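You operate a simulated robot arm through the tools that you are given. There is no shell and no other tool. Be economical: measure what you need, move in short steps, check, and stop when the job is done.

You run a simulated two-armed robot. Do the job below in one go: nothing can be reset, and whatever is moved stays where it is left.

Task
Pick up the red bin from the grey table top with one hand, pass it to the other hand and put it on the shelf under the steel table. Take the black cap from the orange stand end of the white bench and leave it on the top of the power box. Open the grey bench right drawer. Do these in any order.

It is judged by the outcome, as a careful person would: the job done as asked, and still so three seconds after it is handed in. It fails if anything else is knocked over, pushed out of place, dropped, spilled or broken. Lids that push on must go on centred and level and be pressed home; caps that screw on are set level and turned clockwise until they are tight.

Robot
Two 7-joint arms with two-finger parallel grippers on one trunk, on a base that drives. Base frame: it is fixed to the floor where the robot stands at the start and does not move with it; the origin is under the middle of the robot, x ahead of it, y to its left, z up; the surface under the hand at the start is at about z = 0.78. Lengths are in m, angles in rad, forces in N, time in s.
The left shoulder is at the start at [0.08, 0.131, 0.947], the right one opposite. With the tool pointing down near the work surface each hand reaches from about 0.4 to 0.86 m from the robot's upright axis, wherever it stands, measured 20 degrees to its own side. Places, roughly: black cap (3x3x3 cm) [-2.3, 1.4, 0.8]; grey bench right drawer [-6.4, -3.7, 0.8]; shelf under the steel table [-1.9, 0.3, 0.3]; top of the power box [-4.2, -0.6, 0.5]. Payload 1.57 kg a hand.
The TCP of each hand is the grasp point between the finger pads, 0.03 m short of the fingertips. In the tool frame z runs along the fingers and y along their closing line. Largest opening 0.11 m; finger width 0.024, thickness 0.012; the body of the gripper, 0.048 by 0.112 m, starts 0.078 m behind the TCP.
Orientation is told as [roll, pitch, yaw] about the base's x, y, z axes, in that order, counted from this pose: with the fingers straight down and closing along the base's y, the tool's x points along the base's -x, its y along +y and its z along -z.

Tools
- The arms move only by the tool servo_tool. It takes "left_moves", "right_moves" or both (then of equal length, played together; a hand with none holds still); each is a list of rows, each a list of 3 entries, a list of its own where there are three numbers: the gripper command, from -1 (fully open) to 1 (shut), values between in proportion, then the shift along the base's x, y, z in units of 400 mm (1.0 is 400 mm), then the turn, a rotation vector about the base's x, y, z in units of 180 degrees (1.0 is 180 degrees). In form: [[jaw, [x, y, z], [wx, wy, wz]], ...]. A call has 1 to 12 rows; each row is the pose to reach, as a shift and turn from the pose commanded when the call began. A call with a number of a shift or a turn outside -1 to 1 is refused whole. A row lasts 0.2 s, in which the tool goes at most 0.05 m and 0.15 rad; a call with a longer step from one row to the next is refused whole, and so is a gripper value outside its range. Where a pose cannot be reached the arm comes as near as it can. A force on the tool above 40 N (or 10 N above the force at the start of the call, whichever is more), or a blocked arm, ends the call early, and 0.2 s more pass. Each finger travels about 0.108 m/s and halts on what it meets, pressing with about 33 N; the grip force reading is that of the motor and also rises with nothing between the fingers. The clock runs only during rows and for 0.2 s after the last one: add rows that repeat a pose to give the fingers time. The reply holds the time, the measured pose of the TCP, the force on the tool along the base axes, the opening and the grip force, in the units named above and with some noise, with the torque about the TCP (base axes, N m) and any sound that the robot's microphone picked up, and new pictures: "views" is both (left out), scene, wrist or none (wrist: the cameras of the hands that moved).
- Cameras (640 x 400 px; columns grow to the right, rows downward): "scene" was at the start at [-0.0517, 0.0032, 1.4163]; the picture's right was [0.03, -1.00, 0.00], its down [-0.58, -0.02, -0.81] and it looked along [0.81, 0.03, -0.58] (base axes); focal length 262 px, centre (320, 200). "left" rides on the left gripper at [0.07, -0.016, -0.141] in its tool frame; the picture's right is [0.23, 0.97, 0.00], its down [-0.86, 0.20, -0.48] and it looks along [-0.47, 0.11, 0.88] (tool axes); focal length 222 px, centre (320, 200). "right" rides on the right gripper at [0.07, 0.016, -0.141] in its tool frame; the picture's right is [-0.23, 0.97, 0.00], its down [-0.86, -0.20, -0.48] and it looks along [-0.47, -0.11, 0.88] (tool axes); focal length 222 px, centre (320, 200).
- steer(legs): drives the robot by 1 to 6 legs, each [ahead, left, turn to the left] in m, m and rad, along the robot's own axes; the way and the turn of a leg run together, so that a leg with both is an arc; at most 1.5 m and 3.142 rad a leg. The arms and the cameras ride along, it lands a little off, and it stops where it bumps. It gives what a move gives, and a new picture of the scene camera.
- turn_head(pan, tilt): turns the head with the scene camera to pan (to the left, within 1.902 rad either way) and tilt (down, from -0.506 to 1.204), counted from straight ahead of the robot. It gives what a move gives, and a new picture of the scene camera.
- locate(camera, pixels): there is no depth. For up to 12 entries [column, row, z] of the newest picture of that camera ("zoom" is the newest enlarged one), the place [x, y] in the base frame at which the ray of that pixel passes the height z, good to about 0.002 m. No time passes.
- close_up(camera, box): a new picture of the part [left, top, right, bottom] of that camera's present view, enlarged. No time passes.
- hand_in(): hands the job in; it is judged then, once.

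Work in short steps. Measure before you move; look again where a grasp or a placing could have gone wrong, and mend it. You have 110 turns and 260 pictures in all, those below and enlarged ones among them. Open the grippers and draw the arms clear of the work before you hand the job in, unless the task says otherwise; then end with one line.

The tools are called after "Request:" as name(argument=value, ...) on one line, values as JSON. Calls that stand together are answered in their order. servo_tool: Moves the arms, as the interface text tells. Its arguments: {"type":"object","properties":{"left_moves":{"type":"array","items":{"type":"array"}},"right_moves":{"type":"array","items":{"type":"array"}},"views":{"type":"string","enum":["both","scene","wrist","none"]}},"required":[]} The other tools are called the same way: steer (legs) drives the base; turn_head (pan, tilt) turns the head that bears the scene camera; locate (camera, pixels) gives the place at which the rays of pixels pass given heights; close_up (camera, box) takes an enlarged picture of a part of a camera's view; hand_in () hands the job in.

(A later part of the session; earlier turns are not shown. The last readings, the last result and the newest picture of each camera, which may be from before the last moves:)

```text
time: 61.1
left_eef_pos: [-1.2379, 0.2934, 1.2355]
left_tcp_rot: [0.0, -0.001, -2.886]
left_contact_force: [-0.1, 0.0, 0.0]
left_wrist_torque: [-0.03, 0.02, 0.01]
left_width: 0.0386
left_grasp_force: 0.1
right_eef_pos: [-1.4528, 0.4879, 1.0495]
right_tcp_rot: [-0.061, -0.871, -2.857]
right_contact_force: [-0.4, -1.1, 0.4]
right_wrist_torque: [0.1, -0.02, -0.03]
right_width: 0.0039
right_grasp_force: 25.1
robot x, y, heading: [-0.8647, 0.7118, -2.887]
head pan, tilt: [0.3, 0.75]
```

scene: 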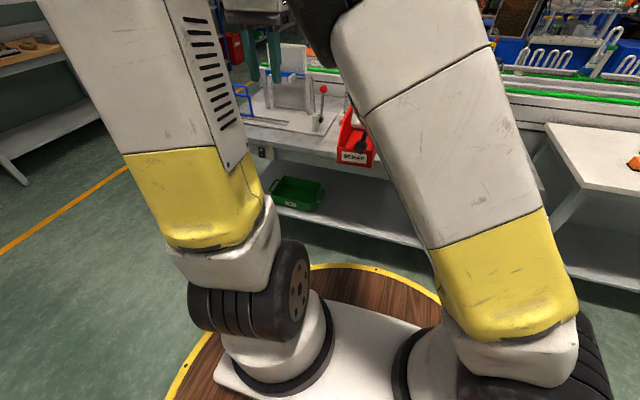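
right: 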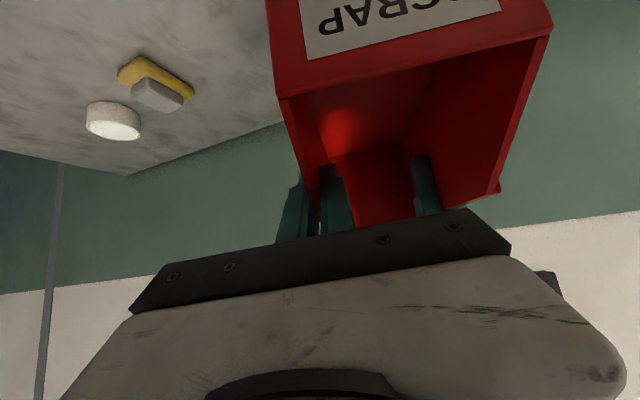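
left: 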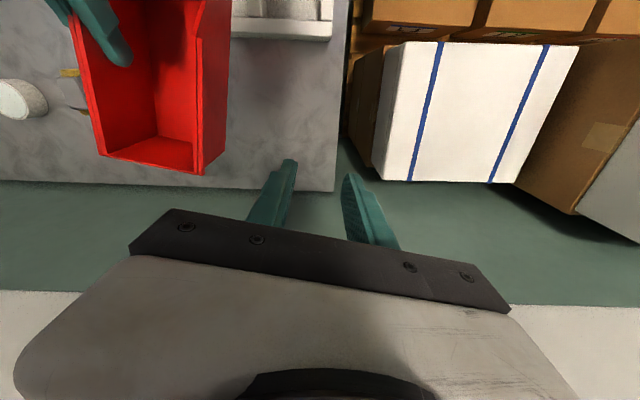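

The bin is in hand at (357,140) in view. I lower it in front of the shelf, moving a little to the right and back, in two calls; first half now.

Request:
servo_tool(right_moves=[[1, [0.01, 0.08, -0.05], [0, 0, 0]], [1, [0.02, 0.16, -0.1], [0, 0, 0]], [1, [0.03, 0.24, -0.16], [0, 0, 0]], [1, [0.04, 0.32, -0.24], [0, 0, 0]], [1, [0.05, 0.4, -0.32], [0, 0, 0]], [1, [0.05, 0.4, -0.44], [0, 0, 0]], [1, [0.05, 0.4, -0.56], [0, 0, 0]], [1, [0.05, 0.4, -0.68], [0, 0, 0]], [1, [0.05, 0.4, -0.77], [0, 0, 0]], [1, [0.05, 0.4, -0.77], [0, 0, 0]]], views="both")

```text
time: 63.4
left_eef_pos: [-1.2372, 0.2941, 1.2354]
left_tcp_rot: [0.001, 0.0, -2.886]
left_contact_force: [0.0, 0.2, -0.7]
left_wrist_torque: [0.01, 0.0, -0.02]
left_width: 0.0382
left_grasp_force: 0.1
right_eef_pos: [-1.4277, 0.6463, 0.7416]
right_tcp_rot: [-0.06, -0.873, -2.859]
right_contact_force: [-0.3, -0.5, -1.1]
right_wrist_torque: [0.06, -0.01, -0.01]
right_width: 0.0039
right_grasp_force: 24.5
robot x, y, heading: [-0.8662, 0.7117, -2.881]
head pan, tilt: [0.3, 0.75]
```

scene: 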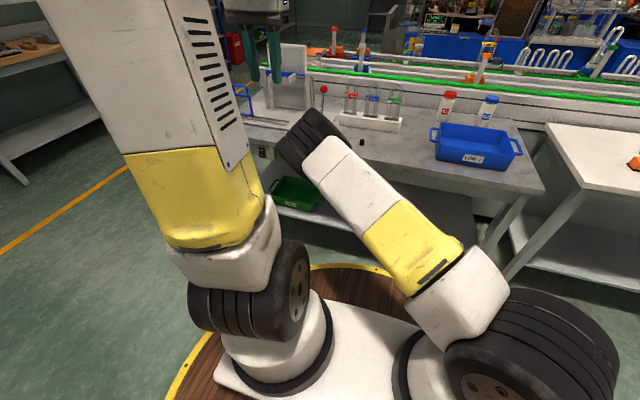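
right: 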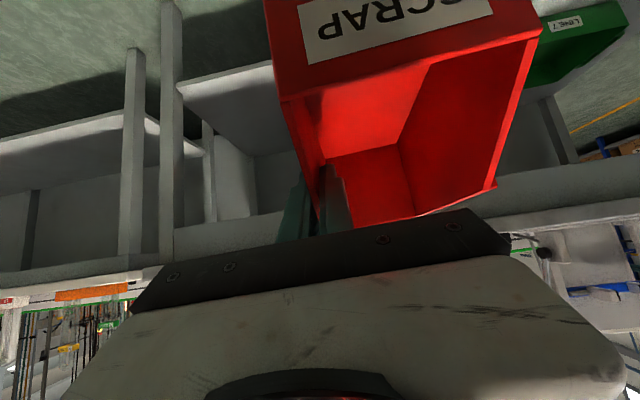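

I measure the shelf's near-right corner (180,84) and green bin edge from the right wrist camera to fix the shelf height.

Request:
locate(camera="right", pixels=[[180, 84, 0.2], [180, 84, 0.25], [180, 84, 0.3], [180, 84, 0.33], [163, 2, 0.0], [168, 255, 0.7], [168, 255, 0.76], [520, 88, 0.3], [132, 52, 0]])

Request:
close_up(camera="right", box=[100, 0, 320, 280])

```text
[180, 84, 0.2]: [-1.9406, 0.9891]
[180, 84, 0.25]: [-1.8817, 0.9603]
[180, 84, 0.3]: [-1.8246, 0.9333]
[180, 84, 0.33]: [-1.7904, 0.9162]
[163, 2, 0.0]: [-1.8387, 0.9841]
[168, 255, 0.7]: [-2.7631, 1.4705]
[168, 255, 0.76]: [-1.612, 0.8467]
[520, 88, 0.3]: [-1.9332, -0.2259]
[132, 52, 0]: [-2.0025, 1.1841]
```

```text
1.43 times, centred on (210, 140) of right
```

zoom: 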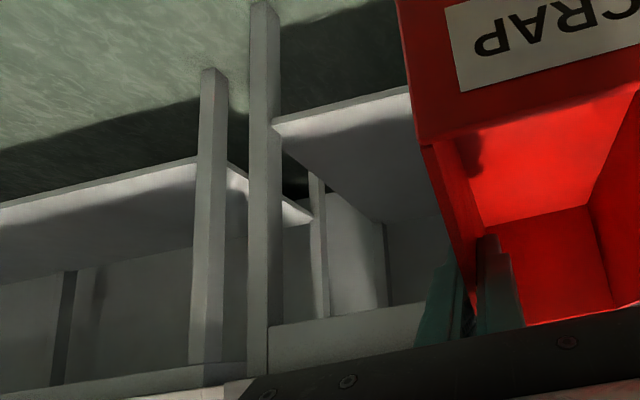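

Request:
locate(camera="right", pixels=[[174, 227, 0.6], [174, 227, 0.65], [174, 227, 0.68], [174, 227, 0.72]])

Request:
servo_tool(right_moves=[[1, [0, 0, -0.12], [0, 0, 0]], [1, [0, 0, -0.24], [0, 0, 0]], [1, [0, 0, -0.36], [0, 0, 0]], [1, [0, 0, -0.48], [0, 0, 0]], [1, [0, 0, -0.6], [0, 0, 0]], [1, [0, 0, -0.7], [0, 0, 0]], [1, [0, 0, -0.78], [0, 0, 0]], [1, [0, 0, -0.78], [0, 0, 0]]], views="both")

```text
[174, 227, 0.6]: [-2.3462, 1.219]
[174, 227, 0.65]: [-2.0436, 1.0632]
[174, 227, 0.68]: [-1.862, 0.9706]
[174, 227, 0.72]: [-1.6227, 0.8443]
```

```text
time: 65.2
left_eef_pos: [-1.2382, 0.2932, 1.2359]
left_tcp_rot: [0.001, 0.001, -2.886]
left_contact_force: [-0.8, 0.7, 0.2]
left_wrist_torque: [-0.03, 0.04, 0.0]
left_width: 0.0384
left_grasp_force: 0.1
right_eef_pos: [-1.4319, 0.6094, 0.6919]
right_tcp_rot: [-0.061, -0.869, -2.857]
right_contact_force: [0.5, -0.5, 0.0]
right_wrist_torque: [0.07, 0.02, 0.02]
right_width: 0.0034
right_grasp_force: 24.0
right hand out of reach, approached as far as the arm can: row 1, 2, 3, 4, 5, 6, 7, 8
robot x, y, heading: [-0.8646, 0.7099, -2.885]
head pan, tilt: [0.3, 0.75]
```

scene: 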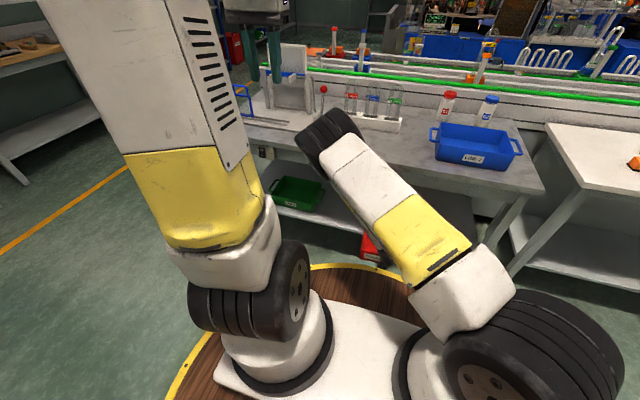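
right: 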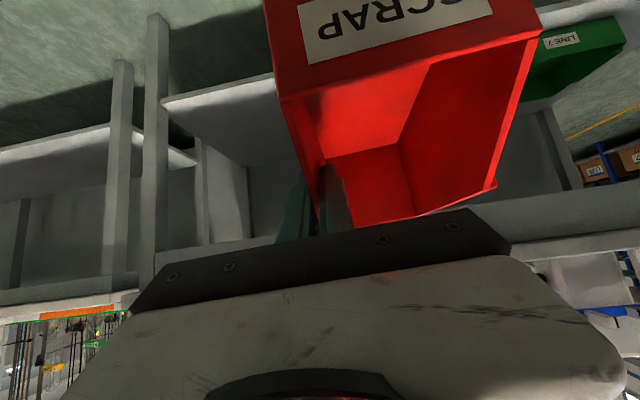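

The apron's underside is at z≈0.685, shelf top ≈0.29. The arm can't go lower this close in with this tilt; it needs to reach further out. I back the base 0.3 m and then extend forward while lowering.

Request:
steer(legs=[[-0.3, 0, 0]])

Request:
servo_tool(right_moves=[[1, [-0.1, -0.026, 0.05], [0, 0, 0]], [1, [-0.2, -0.052, 0.1], [0, 0, 0]], [1, [-0.3, -0.078, 0.15], [0, 0, 0]], [1, [-0.4, -0.104, 0.15], [0, 0, 0]], [1, [-0.45, -0.117, 0.1], [0, 0, 0]], [1, [-0.45, -0.117, 0.05], [0, 0, 0]], [1, [-0.45, -0.117, 0.0], [0, 0, 0]], [1, [-0.45, -0.117, 0.0], [0, 0, 0]], [1, [-0.45, -0.117, 0.0], [0, 0, 0]]], views="both")

```text
time: 67.2
left_eef_pos: [-0.9574, 0.3684, 1.2343]
left_tcp_rot: [-0.001, -0.001, -2.889]
left_contact_force: [-0.9, 0.1, 0.0]
left_wrist_torque: [0.01, 0.0, -0.01]
left_width: 0.0385
left_grasp_force: 0.1
right_eef_pos: [-1.1512, 0.6836, 0.6902]
right_tcp_rot: [-0.058, -0.868, -2.862]
right_contact_force: [0.5, -0.8, 1.1]
right_wrist_torque: [0.08, -0.03, 0.01]
right_width: 0.0036
right_grasp_force: 24.5
robot x, y, heading: [-0.5817, 0.7829, -2.888]
head pan, tilt: [0.3, 0.75]
```

scene: 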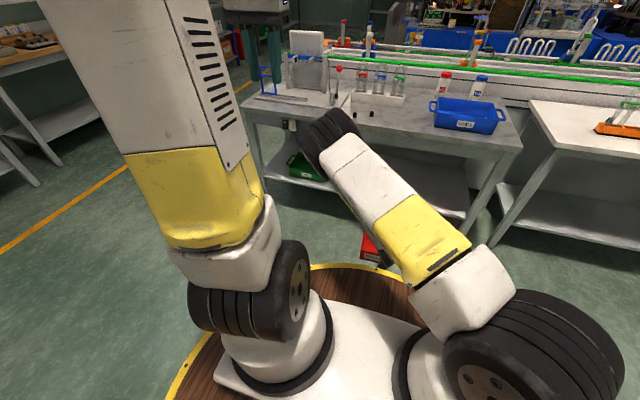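

```text
time: 69.2
left_eef_pos: [-0.9569, 0.3698, 1.2357]
left_tcp_rot: [-0.001, 0.0, -2.888]
left_contact_force: [0.1, 0.7, 0.4]
left_wrist_torque: [-0.01, 0.0, -0.02]
left_width: 0.0386
left_grasp_force: 0.0
right_eef_pos: [-1.2944, 0.6236, 0.7424]
right_tcp_rot: [-0.062, -0.869, -2.859]
right_contact_force: [-0.7, 0.3, 0.1]
right_wrist_torque: [0.09, -0.03, 0.0]
right_width: 0.004
right_grasp_force: 24.3
right hand out of reach, approached as far as the arm can: row 4, 5, 6, 7, 8, 9
robot x, y, heading: [-0.5819, 0.785, -2.891]
head pan, tilt: [0.3, 0.75]
```

scene: 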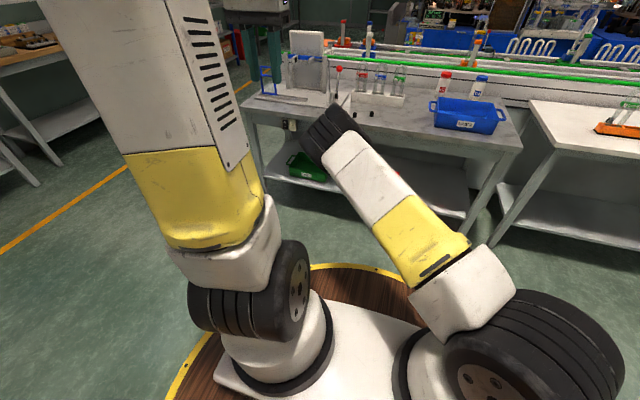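
right: 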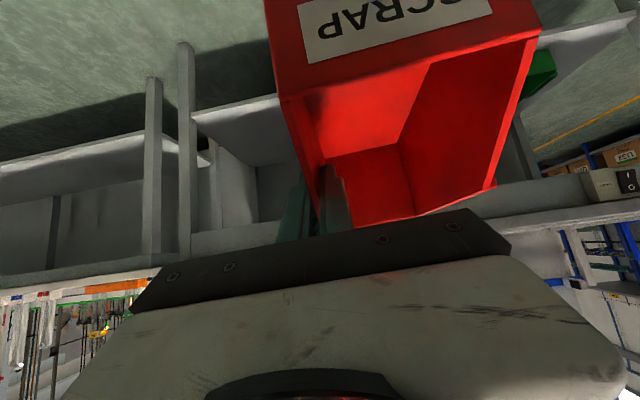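

The arm stays stuck above z≈0.74 with this wrist bend. I try another way: turn the tool towards straight down first (the empty bin tilts in the air), get low, and then tilt again at low height.

Request:
servo_tool(right_moves=[[1, [0.045, 0.012, 0.05], [0.0086, -0.0336, 0]], [1, [0.09, 0.024, 0.1], [0.0172, -0.0672, 0]], [1, [0.135, 0.036, 0.15], [0.0258, -0.1008, 0]], [1, [0.18, 0.048, 0.2], [0.0344, -0.1344, 0]], [1, [0.225, 0.06, 0.25], [0.043, -0.168, 0]], [1, [0.27, 0.072, 0.25], [0.0516, -0.2016, 0]], [1, [0.315, 0.084, 0.25], [0.0602, -0.2352, 0]], [1, [0.36, 0.096, 0.25], [0.0688, -0.2688, 0]], [1, [0.36, 0.096, 0.25], [0.0688, -0.2688, 0]], [1, [0.36, 0.096, 0.25], [0.0688, -0.2688, 0]], [1, [0.36, 0.096, 0.25], [0.0688, -0.2688, 0]]], views="both")

```text
time: 71.5
left_eef_pos: [-0.9574, 0.3684, 1.2354]
left_tcp_rot: [0.001, 0.0, -2.89]
left_contact_force: [-0.5, -0.7, -0.2]
left_wrist_torque: [0.0, -0.01, -0.01]
left_width: 0.0387
left_grasp_force: 0.1
right_eef_pos: [-1.1501, 0.6608, 0.8413]
right_tcp_rot: [-0.037, 0.002, -2.871]
right_contact_force: [0.3, 0.1, 0.0]
right_wrist_torque: [0.05, 0.05, 0.0]
right_width: 0.0038
right_grasp_force: 25.2
robot x, y, heading: [-0.5798, 0.7856, -2.888]
head pan, tilt: [0.3, 0.75]
```

scene: 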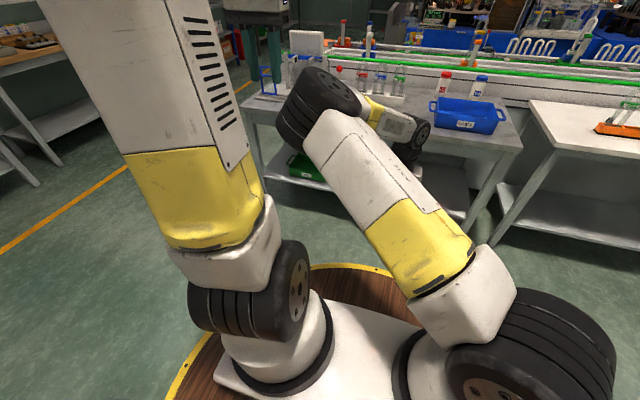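
right: 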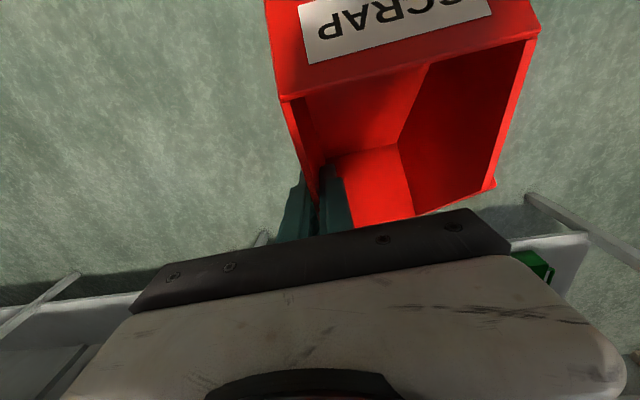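

The tool is vertical now at z=0.841. I lower it to see how far it gets.

Request:
servo_tool(right_moves=[[1, [0, 0, -0.12], [0, 0, 0]], [1, [0, 0, -0.24], [0, 0, 0]], [1, [0, 0, -0.36], [0, 0, 0]], [1, [0, 0, -0.48], [0, 0, 0]], [1, [0, 0, -0.6], [0, 0, 0]], [1, [0, 0, -0.72], [0, 0, 0]], [1, [0, 0, -0.84], [0, 0, 0]], [1, [0, 0, -0.84], [0, 0, 0]]], views="scene")

```text
time: 73.3
left_eef_pos: [-0.9573, 0.3673, 1.2369]
left_tcp_rot: [0.0, 0.0, -2.889]
left_contact_force: [0.2, 0.2, -0.4]
left_wrist_torque: [0.02, -0.01, 0.0]
left_width: 0.0385
left_grasp_force: 0.2
right_eef_pos: [-1.0795, 0.6385, 0.623]
right_tcp_rot: [-0.038, 0.002, -2.87]
right_contact_force: [-0.1, 0.4, 0.0]
right_wrist_torque: [0.04, 0.03, 0.03]
right_width: 0.0038
right_grasp_force: 24.7
right hand out of reach, approached as far as the arm can: row 4, 5, 6, 7, 8
robot x, y, heading: [-0.5807, 0.7809, -2.888]
head pan, tilt: [0.3, 0.75]
```

scene: 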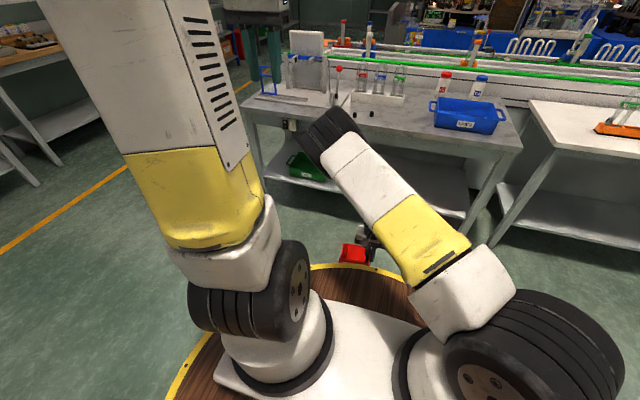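

The upper arm sits at the same limit as before, pointing inwards. I test whether moving the hand out to its own side (right) lets it go lower.

Request:
servo_tool(right_moves=[[1, [-0.067, 0.073, 0], [0, 0, 0]], [1, [-0.134, 0.146, 0], [0, 0, 0]], [1, [-0.2, 0.219, 0], [0, 0, 0]], [1, [-0.268, 0.292, 0], [0, 0, 0]], [1, [-0.335, 0.365, -0.05], [0, 0, 0]], [1, [-0.4, 0.438, -0.12], [0, 0, 0]], [1, [-0.468, 0.511, -0.19], [0, 0, 0]], [1, [-0.535, 0.585, -0.26], [0, 0, 0]], [1, [-0.535, 0.585, -0.36], [0, 0, 0]], [1, [-0.535, 0.585, -0.46], [0, 0, 0]], [1, [-0.535, 0.585, -0.56], [0, 0, 0]], [1, [-0.535, 0.585, -0.56], [0, 0, 0]]], views="scene")

```text
time: 76.0
left_eef_pos: [-0.9579, 0.3691, 1.2361]
left_tcp_rot: [0.002, 0.001, -2.889]
left_contact_force: [-0.9, 0.1, -0.1]
left_wrist_torque: [-0.03, 0.01, -0.03]
left_width: 0.0387
left_grasp_force: 0.0
right_eef_pos: [-1.1001, 0.7404, 0.6787]
right_tcp_rot: [-0.038, 0.002, -2.871]
right_contact_force: [0.5, -0.5, 0.1]
right_wrist_torque: [0.08, 0.03, 0.0]
right_width: 0.0039
right_grasp_force: 24.5
right hand out of reach, approached as far as the arm can: row 1, 2, 3, 4, 5, 6, 7, 8, 9, 10, 11, 12
robot x, y, heading: [-0.5808, 0.7845, -2.882]
head pan, tilt: [0.3, 0.75]
```

scene: 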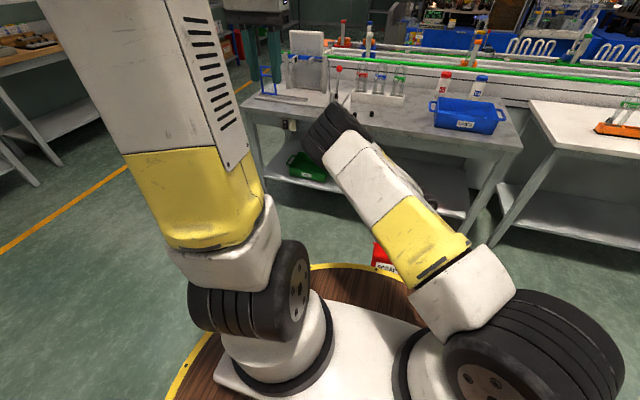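

Still stuck: the elbow is folded inwards from the handover. I raise the hand to about z=1.0 out on its own side to bring the arm back to its starting posture.

Request:
servo_tool(right_moves=[[1, [0, 0, 0.12], [0, 0, 0]], [1, [0, 0, 0.24], [0, 0, 0]], [1, [0, 0, 0.36], [0, 0, 0]], [1, [0, 0, 0.48], [0, 0, 0]], [1, [0, 0, 0.6], [0, 0, 0]], [1, [0, 0, 0.7], [0, 0, 0]], [1, [-0.07, 0.074, 0.8], [0, 0, 0]], [1, [-0.14, 0.148, 0.8], [0, 0, 0]], [1, [-0.21, 0.222, 0.8], [0, 0, 0]], [1, [-0.28, 0.296, 0.8], [0, 0, 0]], [1, [-0.35, 0.37, 0.8], [0, 0, 0]], [1, [-0.35, 0.37, 0.8], [0, 0, 0]]], views="scene")

```text
refused: row 7 steps farther than a row can; nothing moved
```

Row 7 stepped too far; I smooth it.

Request:
servo_tool(right_moves=[[1, [0, 0, 0.12], [0, 0, 0]], [1, [0, 0, 0.24], [0, 0, 0]], [1, [0, 0, 0.36], [0, 0, 0]], [1, [0, 0, 0.48], [0, 0, 0]], [1, [0, 0, 0.6], [0, 0, 0]], [1, [0, 0, 0.7], [0, 0, 0]], [1, [0, 0, 0.8], [0, 0, 0]], [1, [-0.08, 0.085, 0.8], [0, 0, 0]], [1, [-0.16, 0.17, 0.8], [0, 0, 0]], [1, [-0.24, 0.255, 0.8], [0, 0, 0]], [1, [-0.32, 0.34, 0.8], [0, 0, 0]], [1, [-0.36, 0.38, 0.8], [0, 0, 0]]], views="scene")

```text
time: 78.5
left_eef_pos: [-0.957, 0.3686, 1.2366]
left_tcp_rot: [-0.001, -0.001, -2.89]
left_contact_force: [0.1, 0.3, -0.4]
left_wrist_torque: [-0.02, -0.01, -0.02]
left_width: 0.0385
left_grasp_force: 0.0
right_eef_pos: [-1.1829, 0.8238, 0.9961]
right_tcp_rot: [-0.037, 0.002, -2.871]
right_contact_force: [-0.7, 1.0, 0.6]
right_wrist_torque: [0.04, 0.01, -0.02]
right_width: 0.0036
right_grasp_force: 24.6
right hand out of reach, approached as far as the arm can: row 10, 11, 12
robot x, y, heading: [-0.583, 0.7856, -2.889]
head pan, tilt: [0.3, 0.75]
```

scene: 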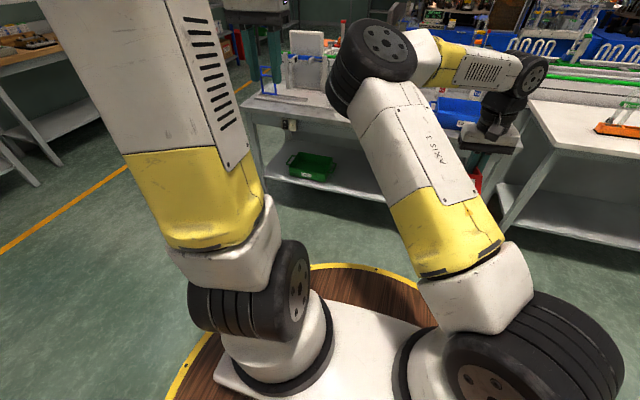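

The right elbow sits inward-low. I raise the hand high (z≈1.3) so the elbow can swing up, then try going right.

Request:
servo_tool(right_moves=[[1, [0, 0, 0.12], [0, 0, 0]], [1, [0, 0, 0.24], [0, 0, 0]], [1, [0, 0, 0.36], [0, 0, 0]], [1, [0, 0, 0.48], [0, 0, 0]], [1, [0, 0, 0.6], [0, 0, 0]], [1, [0, 0, 0.7], [0, 0, 0]], [1, [0, 0, 0.75], [0, 0, 0]], [1, [-0.03, 0.115, 0.75], [0, 0, 0]], [1, [-0.06, 0.23, 0.75], [0, 0, 0]], [1, [-0.09, 0.345, 0.75], [0, 0, 0]], [1, [-0.12, 0.46, 0.75], [0, 0, 0]], [1, [-0.12, 0.46, 0.75], [0, 0, 0]]], views="scene")

```text
time: 81.2
left_eef_pos: [-0.9555, 0.3694, 1.2355]
left_tcp_rot: [0.001, -0.002, -2.886]
left_contact_force: [0.2, 0.9, 0.3]
left_wrist_torque: [-0.05, 0.02, 0.01]
left_width: 0.0383
left_grasp_force: 0.0
right_eef_pos: [-1.1079, 1.0038, 1.3436]
right_tcp_rot: [-0.038, 0.0, -2.868]
right_contact_force: [0.8, 0.5, -1.3]
right_wrist_torque: [-0.02, 0.13, 0.01]
right_width: 0.0036
right_grasp_force: 24.9
right hand out of reach, approached as far as the arm can: row 7, 8, 9, 10, 11, 12
robot x, y, heading: [-0.5836, 0.7835, -2.892]
head pan, tilt: [0.3, 0.75]
```

scene: 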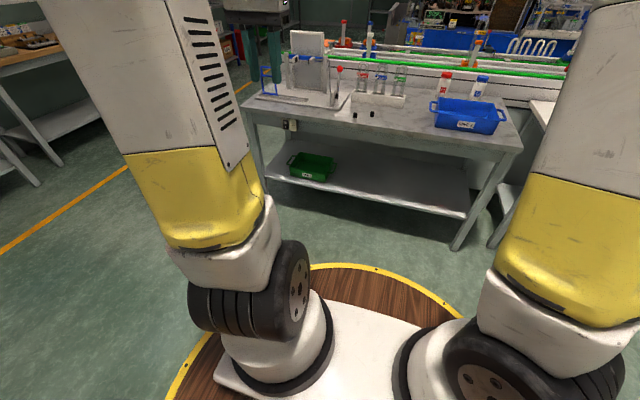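

The elbow has swung up and outwards, as at the start. Now I lower again with the tool vertical on the right side.

Request:
servo_tool(right_moves=[[1, [-0.04, -0.01, -0.1], [0, 0, 0]], [1, [-0.08, -0.02, -0.2], [0, 0, 0]], [1, [-0.12, -0.03, -0.3], [0, 0, 0]], [1, [-0.16, -0.04, -0.4], [0, 0, 0]], [1, [-0.2, -0.05, -0.5], [0, 0, 0]], [1, [-0.24, -0.06, -0.6], [0, 0, 0]], [1, [-0.28, -0.07, -0.7], [0, 0, 0]], [1, [-0.32, -0.08, -0.8], [0, 0, 0]], [1, [-0.36, -0.09, -0.9], [0, 0, 0]], [1, [-0.36, -0.09, -1], [0, 0, 0]]], views="none")

Request:
servo_tool(right_moves=[[1, [0, 0, -0.1], [0, 0, 0]], [1, [0, 0, -0.2], [0, 0, 0]], [1, [0, 0, -0.3], [0, 0, 0]], [1, [0, 0, -0.4], [0, 0, 0]], [1, [0, 0, -0.5], [0, 0, 0]], [1, [0, 0, -0.6], [0, 0, 0]], [1, [0, 0, -0.7], [0, 0, 0]], [1, [0, 0, -0.8], [0, 0, 0]], [1, [0, 0, -0.9], [0, 0, 0]], [1, [0, 0, -1], [0, 0, 0]], [1, [0, 0, -1], [0, 0, 0]]], views="both")

```text
time: 83.3
left_eef_pos: [-0.9556, 0.3708, 1.237]
left_tcp_rot: [0.002, -0.003, -2.89]
left_contact_force: [-0.1, 2.4, 0.9]
left_wrist_torque: [-0.18, 0.07, -0.01]
left_width: 0.0384
left_grasp_force: 0.0
right_eef_pos: [-1.1566, 0.8905, 1.0527]
right_tcp_rot: [-0.029, -0.006, -2.867]
right_contact_force: [2.1, 1.7, -0.3]
right_wrist_torque: [-0.07, 0.11, 0.03]
right_width: 0.0037
right_grasp_force: 23.9
right hand out of reach, approached as far as the arm can: row 1, 2, 3, 4, 5, 6, 7, 8, 9, 10
robot x, y, heading: [-0.5816, 0.783, -2.893]
head pan, tilt: [0.3, 0.75]
```

```text
time: 85.8
left_eef_pos: [-0.9576, 0.3689, 1.2352]
left_tcp_rot: [-0.002, 0.002, -2.889]
left_contact_force: [0.6, 0.3, -0.3]
left_wrist_torque: [-0.01, 0.04, 0.02]
left_width: 0.0384
left_grasp_force: 0.1
right_eef_pos: [-1.092, 0.8104, 0.7317]
right_tcp_rot: [-0.037, -0.001, -2.871]
right_contact_force: [0.7, -0.2, -1.6]
right_wrist_torque: [0.04, 0.02, 0.01]
right_width: 0.0036
right_grasp_force: 24.5
right hand out of reach, approached as far as the arm can: row 1, 2, 3, 4, 5, 6, 7, 8, 9, 10, 11
robot x, y, heading: [-0.5836, 0.7822, -2.888]
head pan, tilt: [0.3, 0.75]
```

scene: 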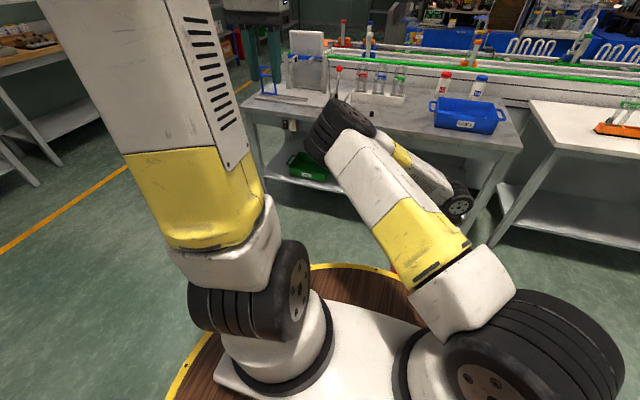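
right: 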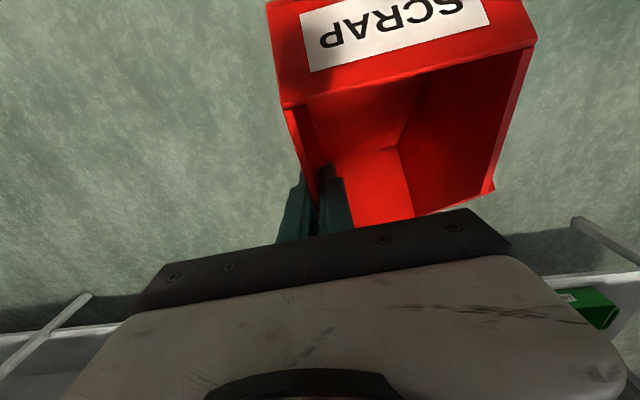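

The elbow drops back inwards on the way down. I go up again and this time forward and out while high, so the elbow stays up before descending.

Request:
servo_tool(right_moves=[[1, [0, 0, 0.1], [0, 0, 0]], [1, [0, 0, 0.2], [0, 0, 0]], [1, [0, 0, 0.3], [0, 0, 0]], [1, [0, 0, 0.4], [0, 0, 0]], [1, [0, 0, 0.5], [0, 0, 0]], [1, [0, 0, 0.6], [0, 0, 0]], [1, [0, 0, 0.7], [0, 0, 0]], [1, [-0.01, 0.04, 0.8], [0, 0, 0]], [1, [-0.02, 0.08, 0.9], [0, 0, 0]], [1, [-0.03, 0.12, 1], [0, 0, 0]], [1, [-0.06, 0.22, 1], [0, 0, 0]], [1, [-0.06, 0.22, 1], [0, 0, 0]]], views="scene")

Request:
servo_tool(right_moves=[[1, [0, 0, 0.1], [0, 0, 0]], [1, [-0.01, 0.04, 0.2], [0, 0, 0]], [1, [-0.02, 0.08, 0.3], [0, 0, 0]], [1, [-0.1, 0.1, 0.3], [0, 0, 0]], [1, [-0.2, 0.08, 0.3], [0, 0, 0]], [1, [-0.3, 0.06, 0.3], [0, 0, 0]], [1, [-0.4, 0.04, 0.3], [0, 0, 0]], [1, [-0.48, 0.02, 0.3], [0, 0, 0]], [1, [-0.48, 0.02, 0.3], [0, 0, 0]]], views="scene")

```text
time: 88.3
left_eef_pos: [-0.9566, 0.3684, 1.2346]
left_tcp_rot: [0.0, -0.001, -2.889]
left_contact_force: [0.7, -1.0, -0.3]
left_wrist_torque: [0.0, 0.0, 0.0]
left_width: 0.0386
left_grasp_force: 0.1
right_eef_pos: [-1.1188, 0.8945, 1.127]
right_tcp_rot: [-0.036, 0.001, -2.872]
right_contact_force: [0.6, 0.1, -0.9]
right_wrist_torque: [0.06, 0.04, -0.01]
right_width: 0.0036
right_grasp_force: 24.5
robot x, y, heading: [-0.582, 0.7867, -2.888]
head pan, tilt: [0.3, 0.75]
```

scene: 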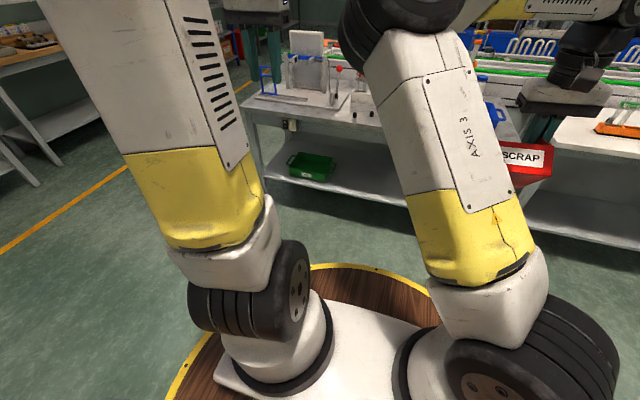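

```text
time: 90.3
left_eef_pos: [-0.9569, 0.3679, 1.2363]
left_tcp_rot: [0.0, 0.001, -2.889]
left_contact_force: [0.1, -0.4, 0.2]
left_wrist_torque: [0.01, -0.03, -0.03]
left_width: 0.0386
left_grasp_force: 0.0
right_eef_pos: [-1.1621, 0.9239, 1.2504]
right_tcp_rot: [-0.037, 0.003, -2.874]
right_contact_force: [-0.1, -0.1, -2.1]
right_wrist_torque: [0.07, 0.06, 0.02]
right_width: 0.0036
right_grasp_force: 24.8
right hand out of reach, approached as far as the arm can: row 4, 5, 6, 7, 8, 9
robot x, y, heading: [-0.5827, 0.7846, -2.888]
head pan, tilt: [0.3, 0.75]
```

scene: 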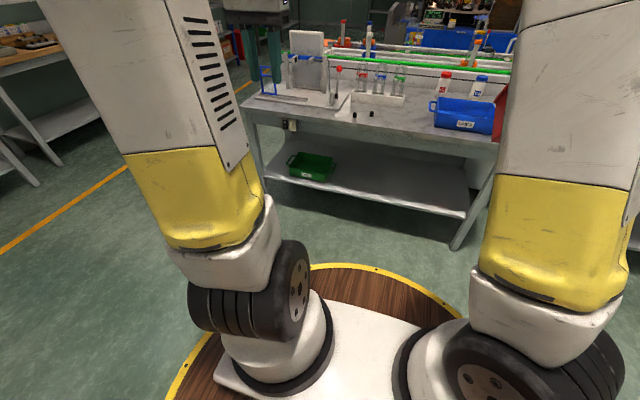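

At this height the elbow looks upright again but forward motion is blocked with the tool vertical. I try tilting the tool forward 50° here, where the elbow is up and out, and look at the posture.

Request:
servo_tool(right_moves=[[1, [0, 0, 0], [-0.0086, 0.0336, 0]], [1, [0, 0, -0.02], [-0.0172, 0.0672, 0]], [1, [0, 0, -0.04], [-0.0258, 0.1008, 0]], [1, [0, 0, -0.06], [-0.0344, 0.1344, 0]], [1, [0, 0, -0.08], [-0.043, 0.168, 0]], [1, [0, 0, -0.1], [-0.0516, 0.2016, 0]], [1, [0, 0, -0.12], [-0.0602, 0.2352, 0]], [1, [0, 0, -0.14], [-0.0687, 0.269, 0]], [1, [0, 0, -0.14], [-0.0687, 0.269, 0]]], views="scene")

```text
time: 92.3
left_eef_pos: [-0.9566, 0.3683, 1.2361]
left_tcp_rot: [-0.001, 0.001, -2.89]
left_contact_force: [-0.5, -0.4, 0.1]
left_wrist_torque: [0.01, 0.03, -0.01]
left_width: 0.0384
left_grasp_force: 0.1
right_eef_pos: [-1.1574, 0.9178, 1.1969]
right_tcp_rot: [-0.061, -0.871, -2.861]
right_contact_force: [0.0, 0.0, -0.6]
right_wrist_torque: [0.08, -0.02, -0.05]
right_width: 0.0038
right_grasp_force: 24.4
robot x, y, heading: [-0.5828, 0.7835, -2.891]
head pan, tilt: [0.3, 0.75]
```

scene: 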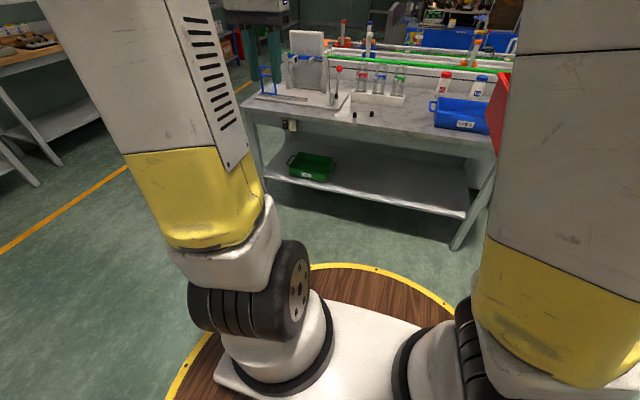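

That reached fully, elbow up and outward. Now I go forward and down in this tilt.

Request:
servo_tool(right_moves=[[1, [-0.04, 0.03, -0.06], [0, 0, 0]], [1, [-0.08, 0.06, -0.12], [0, 0, 0]], [1, [-0.12, 0.06, -0.2], [0, 0, 0]], [1, [-0.16, 0.05, -0.3], [0, 0, 0]], [1, [-0.2, 0.04, -0.4], [0, 0, 0]], [1, [-0.24, 0.03, -0.5], [0, 0, 0]], [1, [-0.28, 0.02, -0.6], [0, 0, 0]], [1, [-0.32, 0.02, -0.7], [0, 0, 0]], [1, [-0.32, 0.02, -0.8], [0, 0, 0]], [1, [-0.32, 0.02, -0.8], [0, 0, 0]]], views="scene")

```text
time: 94.5
left_eef_pos: [-0.9575, 0.3696, 1.236]
left_tcp_rot: [0.0, 0.001, -2.889]
left_contact_force: [0.3, 0.2, 0.3]
left_wrist_torque: [-0.01, 0.01, 0.0]
left_width: 0.0382
left_grasp_force: 0.1
right_eef_pos: [-1.2859, 0.9257, 0.8782]
right_tcp_rot: [-0.061, -0.87, -2.861]
right_contact_force: [0.0, -0.2, -1.1]
right_wrist_torque: [0.08, -0.07, 0.01]
right_width: 0.0039
right_grasp_force: 24.5
robot x, y, heading: [-0.5839, 0.7847, -2.883]
head pan, tilt: [0.3, 0.75]
```

scene: 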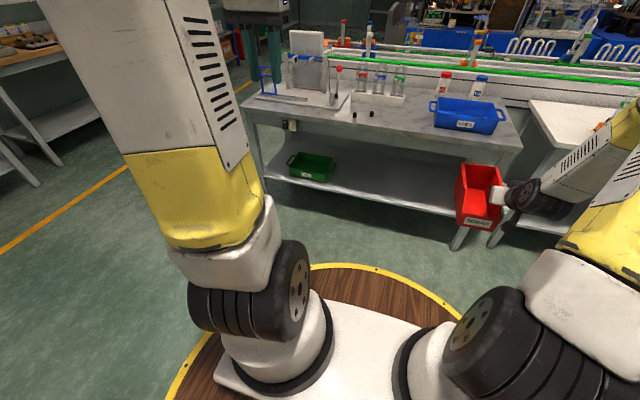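

Good: the elbow is now out to the right and the bin (480,195) is at z=0.88 with no limit hit. I keep lowering to z≈0.43.

Request:
servo_tool(right_moves=[[1, [0, 0, -0.12], [0, 0, 0]], [1, [0, 0, -0.24], [0, 0, 0]], [1, [0, 0, -0.36], [0, 0, 0]], [1, [0, 0, -0.48], [0, 0, 0]], [1, [0, 0, -0.6], [0, 0, 0]], [1, [0, 0, -0.72], [0, 0, 0]], [1, [0, 0, -0.84], [0, 0, 0]], [1, [0, 0, -0.96], [0, 0, 0]], [1, [0, 0, -1], [0, 0, 0]], [1, [0, 0, -1], [0, 0, 0]]], views="both")

```text
time: 96.8
left_eef_pos: [-0.9579, 0.3678, 1.2356]
left_tcp_rot: [0.0, 0.0, -2.889]
left_contact_force: [0.6, -0.1, -0.6]
left_wrist_torque: [-0.01, -0.01, 0.01]
left_width: 0.0385
left_grasp_force: 0.0
right_eef_pos: [-1.2849, 0.9247, 0.4754]
right_tcp_rot: [-0.061, -0.871, -2.859]
right_contact_force: [0.0, -0.4, -1.1]
right_wrist_torque: [0.08, -0.06, -0.02]
right_width: 0.0039
right_grasp_force: 24.7
robot x, y, heading: [-0.5839, 0.7819, -2.889]
head pan, tilt: [0.3, 0.75]
```

scene: 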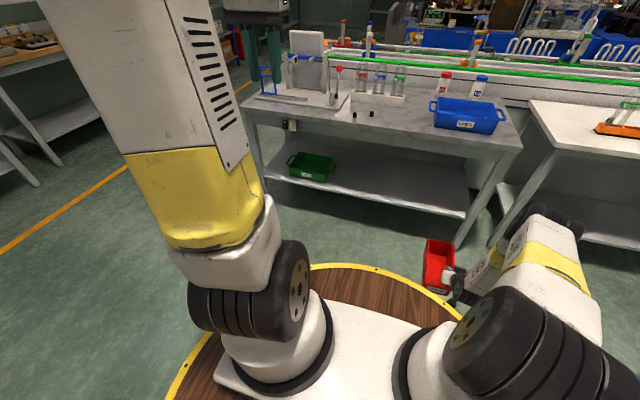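
right: 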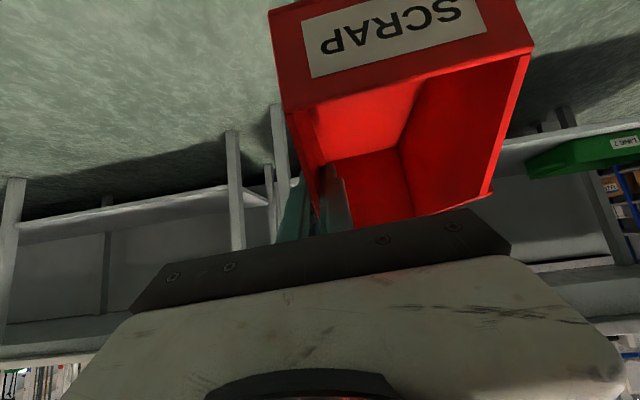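

The bin is at z=0.475 in front of the robot. I check how level the bin hangs and where the elbow stands.

Request:
close_up(camera="scene", box=[400, 180, 620, 320])

Request:
locate(camera="scene", pixels=[[540, 205, 0.7], [540, 205, 0.9], [540, 205, 0.55], [580, 225, 0.8], [425, 240, 0.49], [455, 243, 0.49], [428, 287, 0.45], [452, 291, 0.45]])

```text
2.86 times, centred on (510, 250) of scene
```

zoom: 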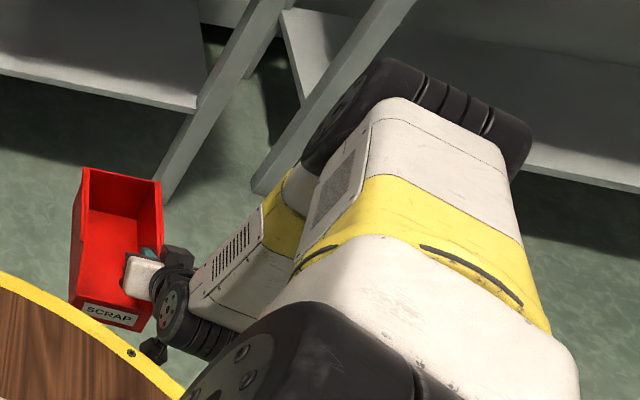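

```text
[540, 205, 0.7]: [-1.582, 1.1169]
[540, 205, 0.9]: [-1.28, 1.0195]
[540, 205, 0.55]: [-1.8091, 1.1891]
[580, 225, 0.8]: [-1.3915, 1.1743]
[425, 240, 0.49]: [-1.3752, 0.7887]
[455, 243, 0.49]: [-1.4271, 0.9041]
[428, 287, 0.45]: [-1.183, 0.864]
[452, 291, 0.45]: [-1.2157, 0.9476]
```

The elbow is forward at about table height, so the hand must reach farther ahead of it to get under the table. I extend the hand 0.16 m forward and down to z≈0.41.

Request:
servo_tool(right_moves=[[1, [-0.08, -0.02, -0.02], [0, 0, 0]], [1, [-0.16, -0.04, -0.05], [0, 0, 0]], [1, [-0.24, -0.06, -0.08], [0, 0, 0]], [1, [-0.32, -0.08, -0.12], [0, 0, 0]], [1, [-0.39, -0.1, -0.16], [0, 0, 0]], [1, [-0.39, -0.1, -0.16], [0, 0, 0]]], views="both")

Request:
turn_head(pan=-0.5, tilt=0.9)

```text
time: 98.2
left_eef_pos: [-0.9566, 0.3694, 1.2354]
left_tcp_rot: [0.0, 0.001, -2.888]
left_contact_force: [0.0, 0.1, 0.0]
left_wrist_torque: [0.02, 0.04, -0.07]
left_width: 0.0386
left_grasp_force: 0.0
right_eef_pos: [-1.4152, 0.8942, 0.4323]
right_tcp_rot: [-0.062, -0.869, -2.859]
right_contact_force: [0.5, 0.0, -2.4]
right_wrist_torque: [0.12, -0.04, 0.0]
right_width: 0.0037
right_grasp_force: 24.4
right hand out of reach, approached as far as the arm can: row 5, 6
robot x, y, heading: [-0.5813, 0.7829, -2.887]
head pan, tilt: [0.3, 0.75]
```

scene: 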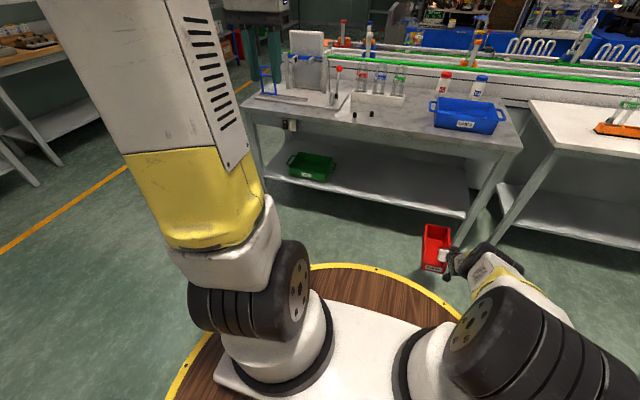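
right: 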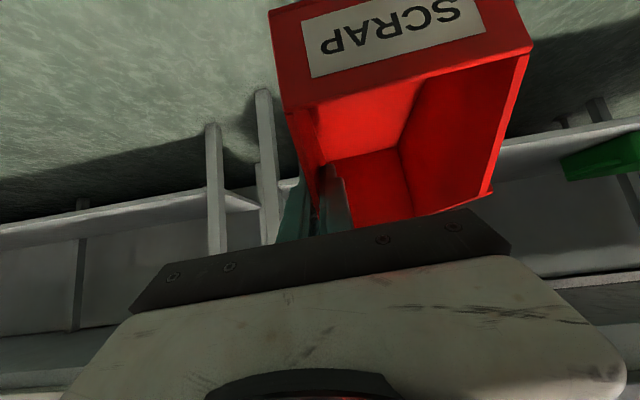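

```text
time: 99.3
left_eef_pos: [-0.9582, 0.3679, 1.2349]
left_tcp_rot: [0.0, -0.001, -2.888]
left_contact_force: [0.1, -0.2, 0.7]
left_wrist_torque: [0.04, -0.01, -0.02]
left_width: 0.0385
left_grasp_force: 0.0
right_eef_pos: [-1.4154, 0.8947, 0.4314]
right_tcp_rot: [-0.061, -0.87, -2.86]
right_contact_force: [0.4, -0.2, -0.7]
right_wrist_torque: [0.05, -0.05, -0.02]
right_width: 0.0037
right_grasp_force: 24.2
robot x, y, heading: [-0.5827, 0.783, -2.891]
head pan, tilt: [-0.499, 0.901]
```

scene: 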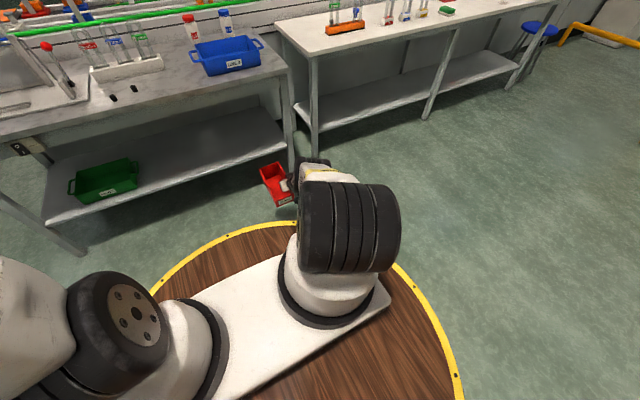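

The arm is now nearly straight, running from the shoulder down to the bin (275,185), a good line to go under the table. I drive left 0.225 m and then forward 0.38 m, stopping short to check.

Request:
steer(legs=[[0, 0.225, 0], [0.36, 0, 0]])

Request:
close_up(camera="scene", box=[100, 40, 420, 260])

Request:
close_up(camera="right", box=[0, 0, 640, 400])

```text
time: 103.0
left_eef_pos: [-1.2617, 0.0552, 1.236]
left_tcp_rot: [0.0, 0.0, -2.897]
left_contact_force: [-0.9, 0.1, -0.6]
left_wrist_torque: [0.0, 0.01, 0.05]
left_width: 0.0387
left_grasp_force: 0.1
right_eef_pos: [-1.7162, 0.5846, 0.4326]
right_tcp_rot: [-0.061, -0.871, -2.867]
right_contact_force: [-0.1, -0.5, -1.7]
right_wrist_torque: [0.1, -0.03, 0.01]
right_width: 0.0038
right_grasp_force: 24.3
robot x, y, heading: [-0.8844, 0.4642, -2.9]
head pan, tilt: [-0.499, 0.901]
```

scene: 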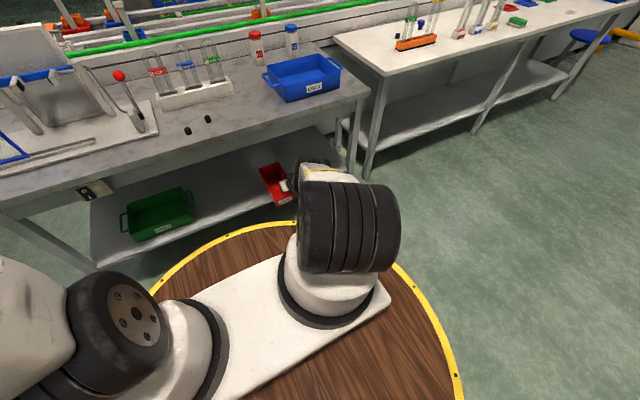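

```text
1.82 times, centred on (260, 150) of scene
```

zoom: 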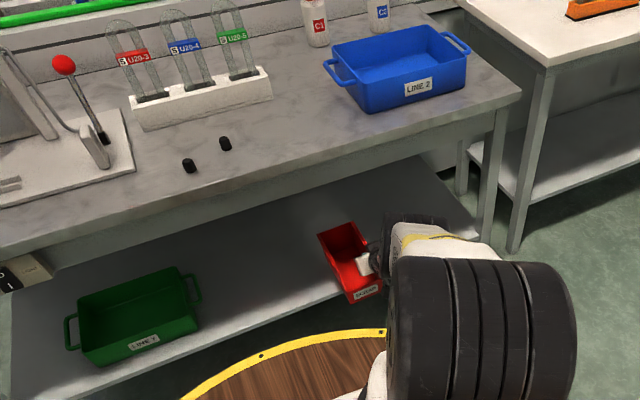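

```text
1.00 times, centred on (320, 200) of right (not enlarged: the box is as wide or as high as the picture)
```

zoom: 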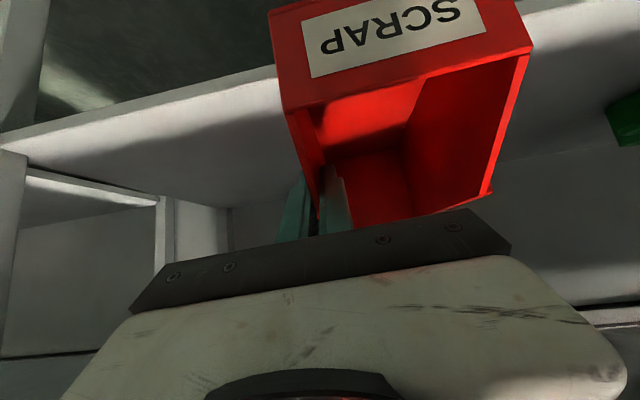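

The bin is entering above the shelf edge with room over it. I drive the last 0.13 m.

Request:
steer(legs=[[0.13, 0, 0]])

Request:
close_up(camera="scene", box=[160, 80, 400, 240])

Request:
close_up(camera="right", box=[0, 0, 640, 400])

```text
time: 104.3
left_eef_pos: [-1.3862, 0.0245, 1.2359]
left_tcp_rot: [0.001, 0.0, -2.897]
left_contact_force: [-0.7, 0.7, 0.6]
left_wrist_torque: [-0.02, 0.0, -0.01]
left_width: 0.0386
left_grasp_force: 0.1
right_eef_pos: [-1.8404, 0.5541, 0.4316]
right_tcp_rot: [-0.06, -0.87, -2.868]
right_contact_force: [-0.8, 0.0, -1.0]
right_wrist_torque: [0.07, -0.03, 0.0]
right_width: 0.0037
right_grasp_force: 24.3
robot x, y, heading: [-1.0067, 0.4378, -2.902]
head pan, tilt: [-0.499, 0.901]
```

scene: 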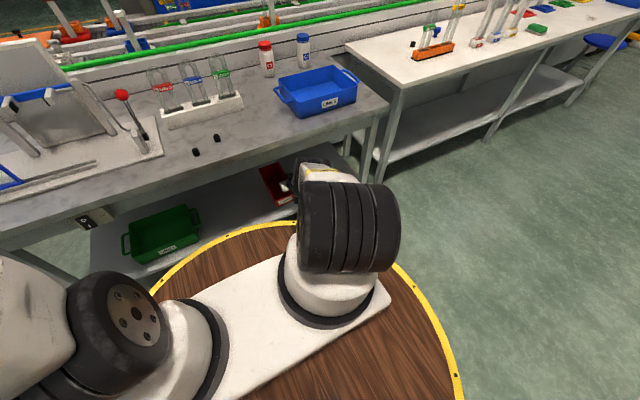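

```text
2.50 times, centred on (280, 160) of scene
```

zoom: 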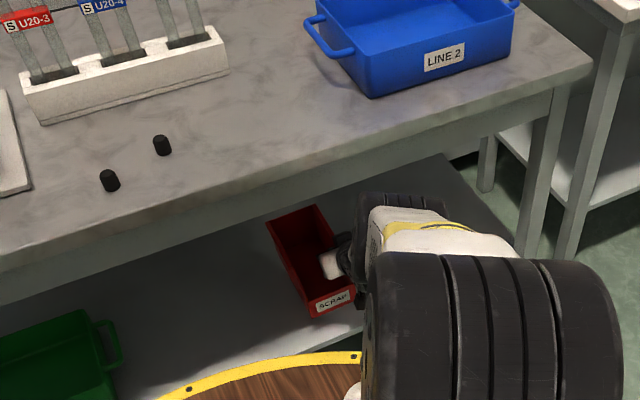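

```text
1.00 times, centred on (320, 200) of right (not enlarged: the box is as wide or as high as the picture)
```

zoom: 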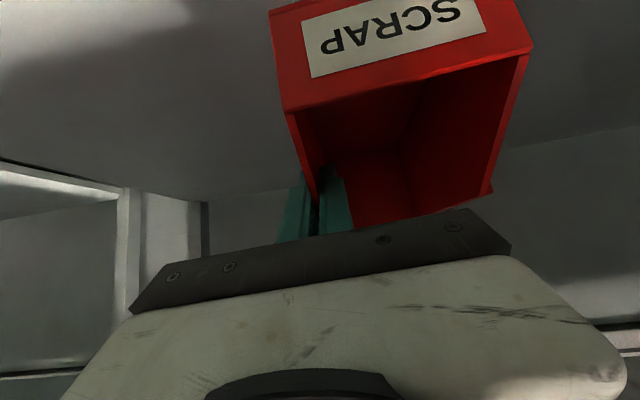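

The bin stands wholly over the shelf. I lower gently by 0.05 m first.

Request:
servo_tool(right_moves=[[1, [0.01, 0.002, -0.04], [0, 0, 0]], [1, [0.02, 0.005, -0.08], [0, 0, 0]], [1, [0.03, 0.008, -0.12], [0, 0, 0]], [1, [0.03, 0.008, -0.12], [0, 0, 0]]], views="wrist")

Request:
close_up(camera="scene", box=[200, 120, 360, 240])

```text
time: 105.3
left_eef_pos: [-1.3873, 0.0242, 1.2365]
left_tcp_rot: [-0.001, 0.001, -2.897]
left_contact_force: [0.6, -0.1, -0.6]
left_wrist_torque: [0.02, -0.02, -0.03]
left_width: 0.0385
left_grasp_force: 0.1
right_eef_pos: [-1.8288, 0.5602, 0.4207]
right_tcp_rot: [-0.06, -0.869, -2.87]
right_contact_force: [-0.9, 0.3, -1.8]
right_wrist_torque: [0.09, -0.02, -0.01]
right_width: 0.0035
right_grasp_force: 24.9
right hand out of reach, approached as far as the arm can: row 1, 2, 3, 4
robot x, y, heading: [-1.0063, 0.4361, -2.9]
head pan, tilt: [-0.499, 0.901]
```

right: 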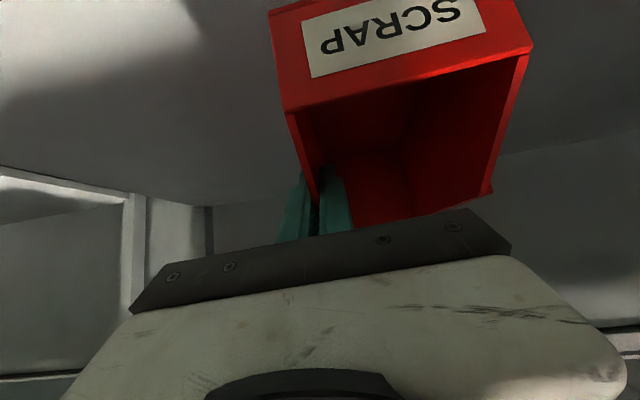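

```text
3.33 times, centred on (280, 180) of scene
```

zoom: 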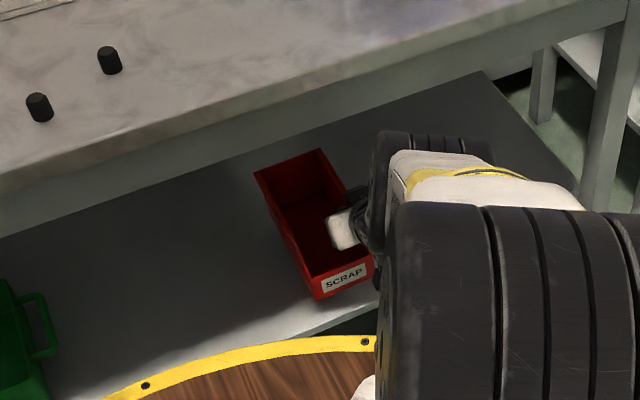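

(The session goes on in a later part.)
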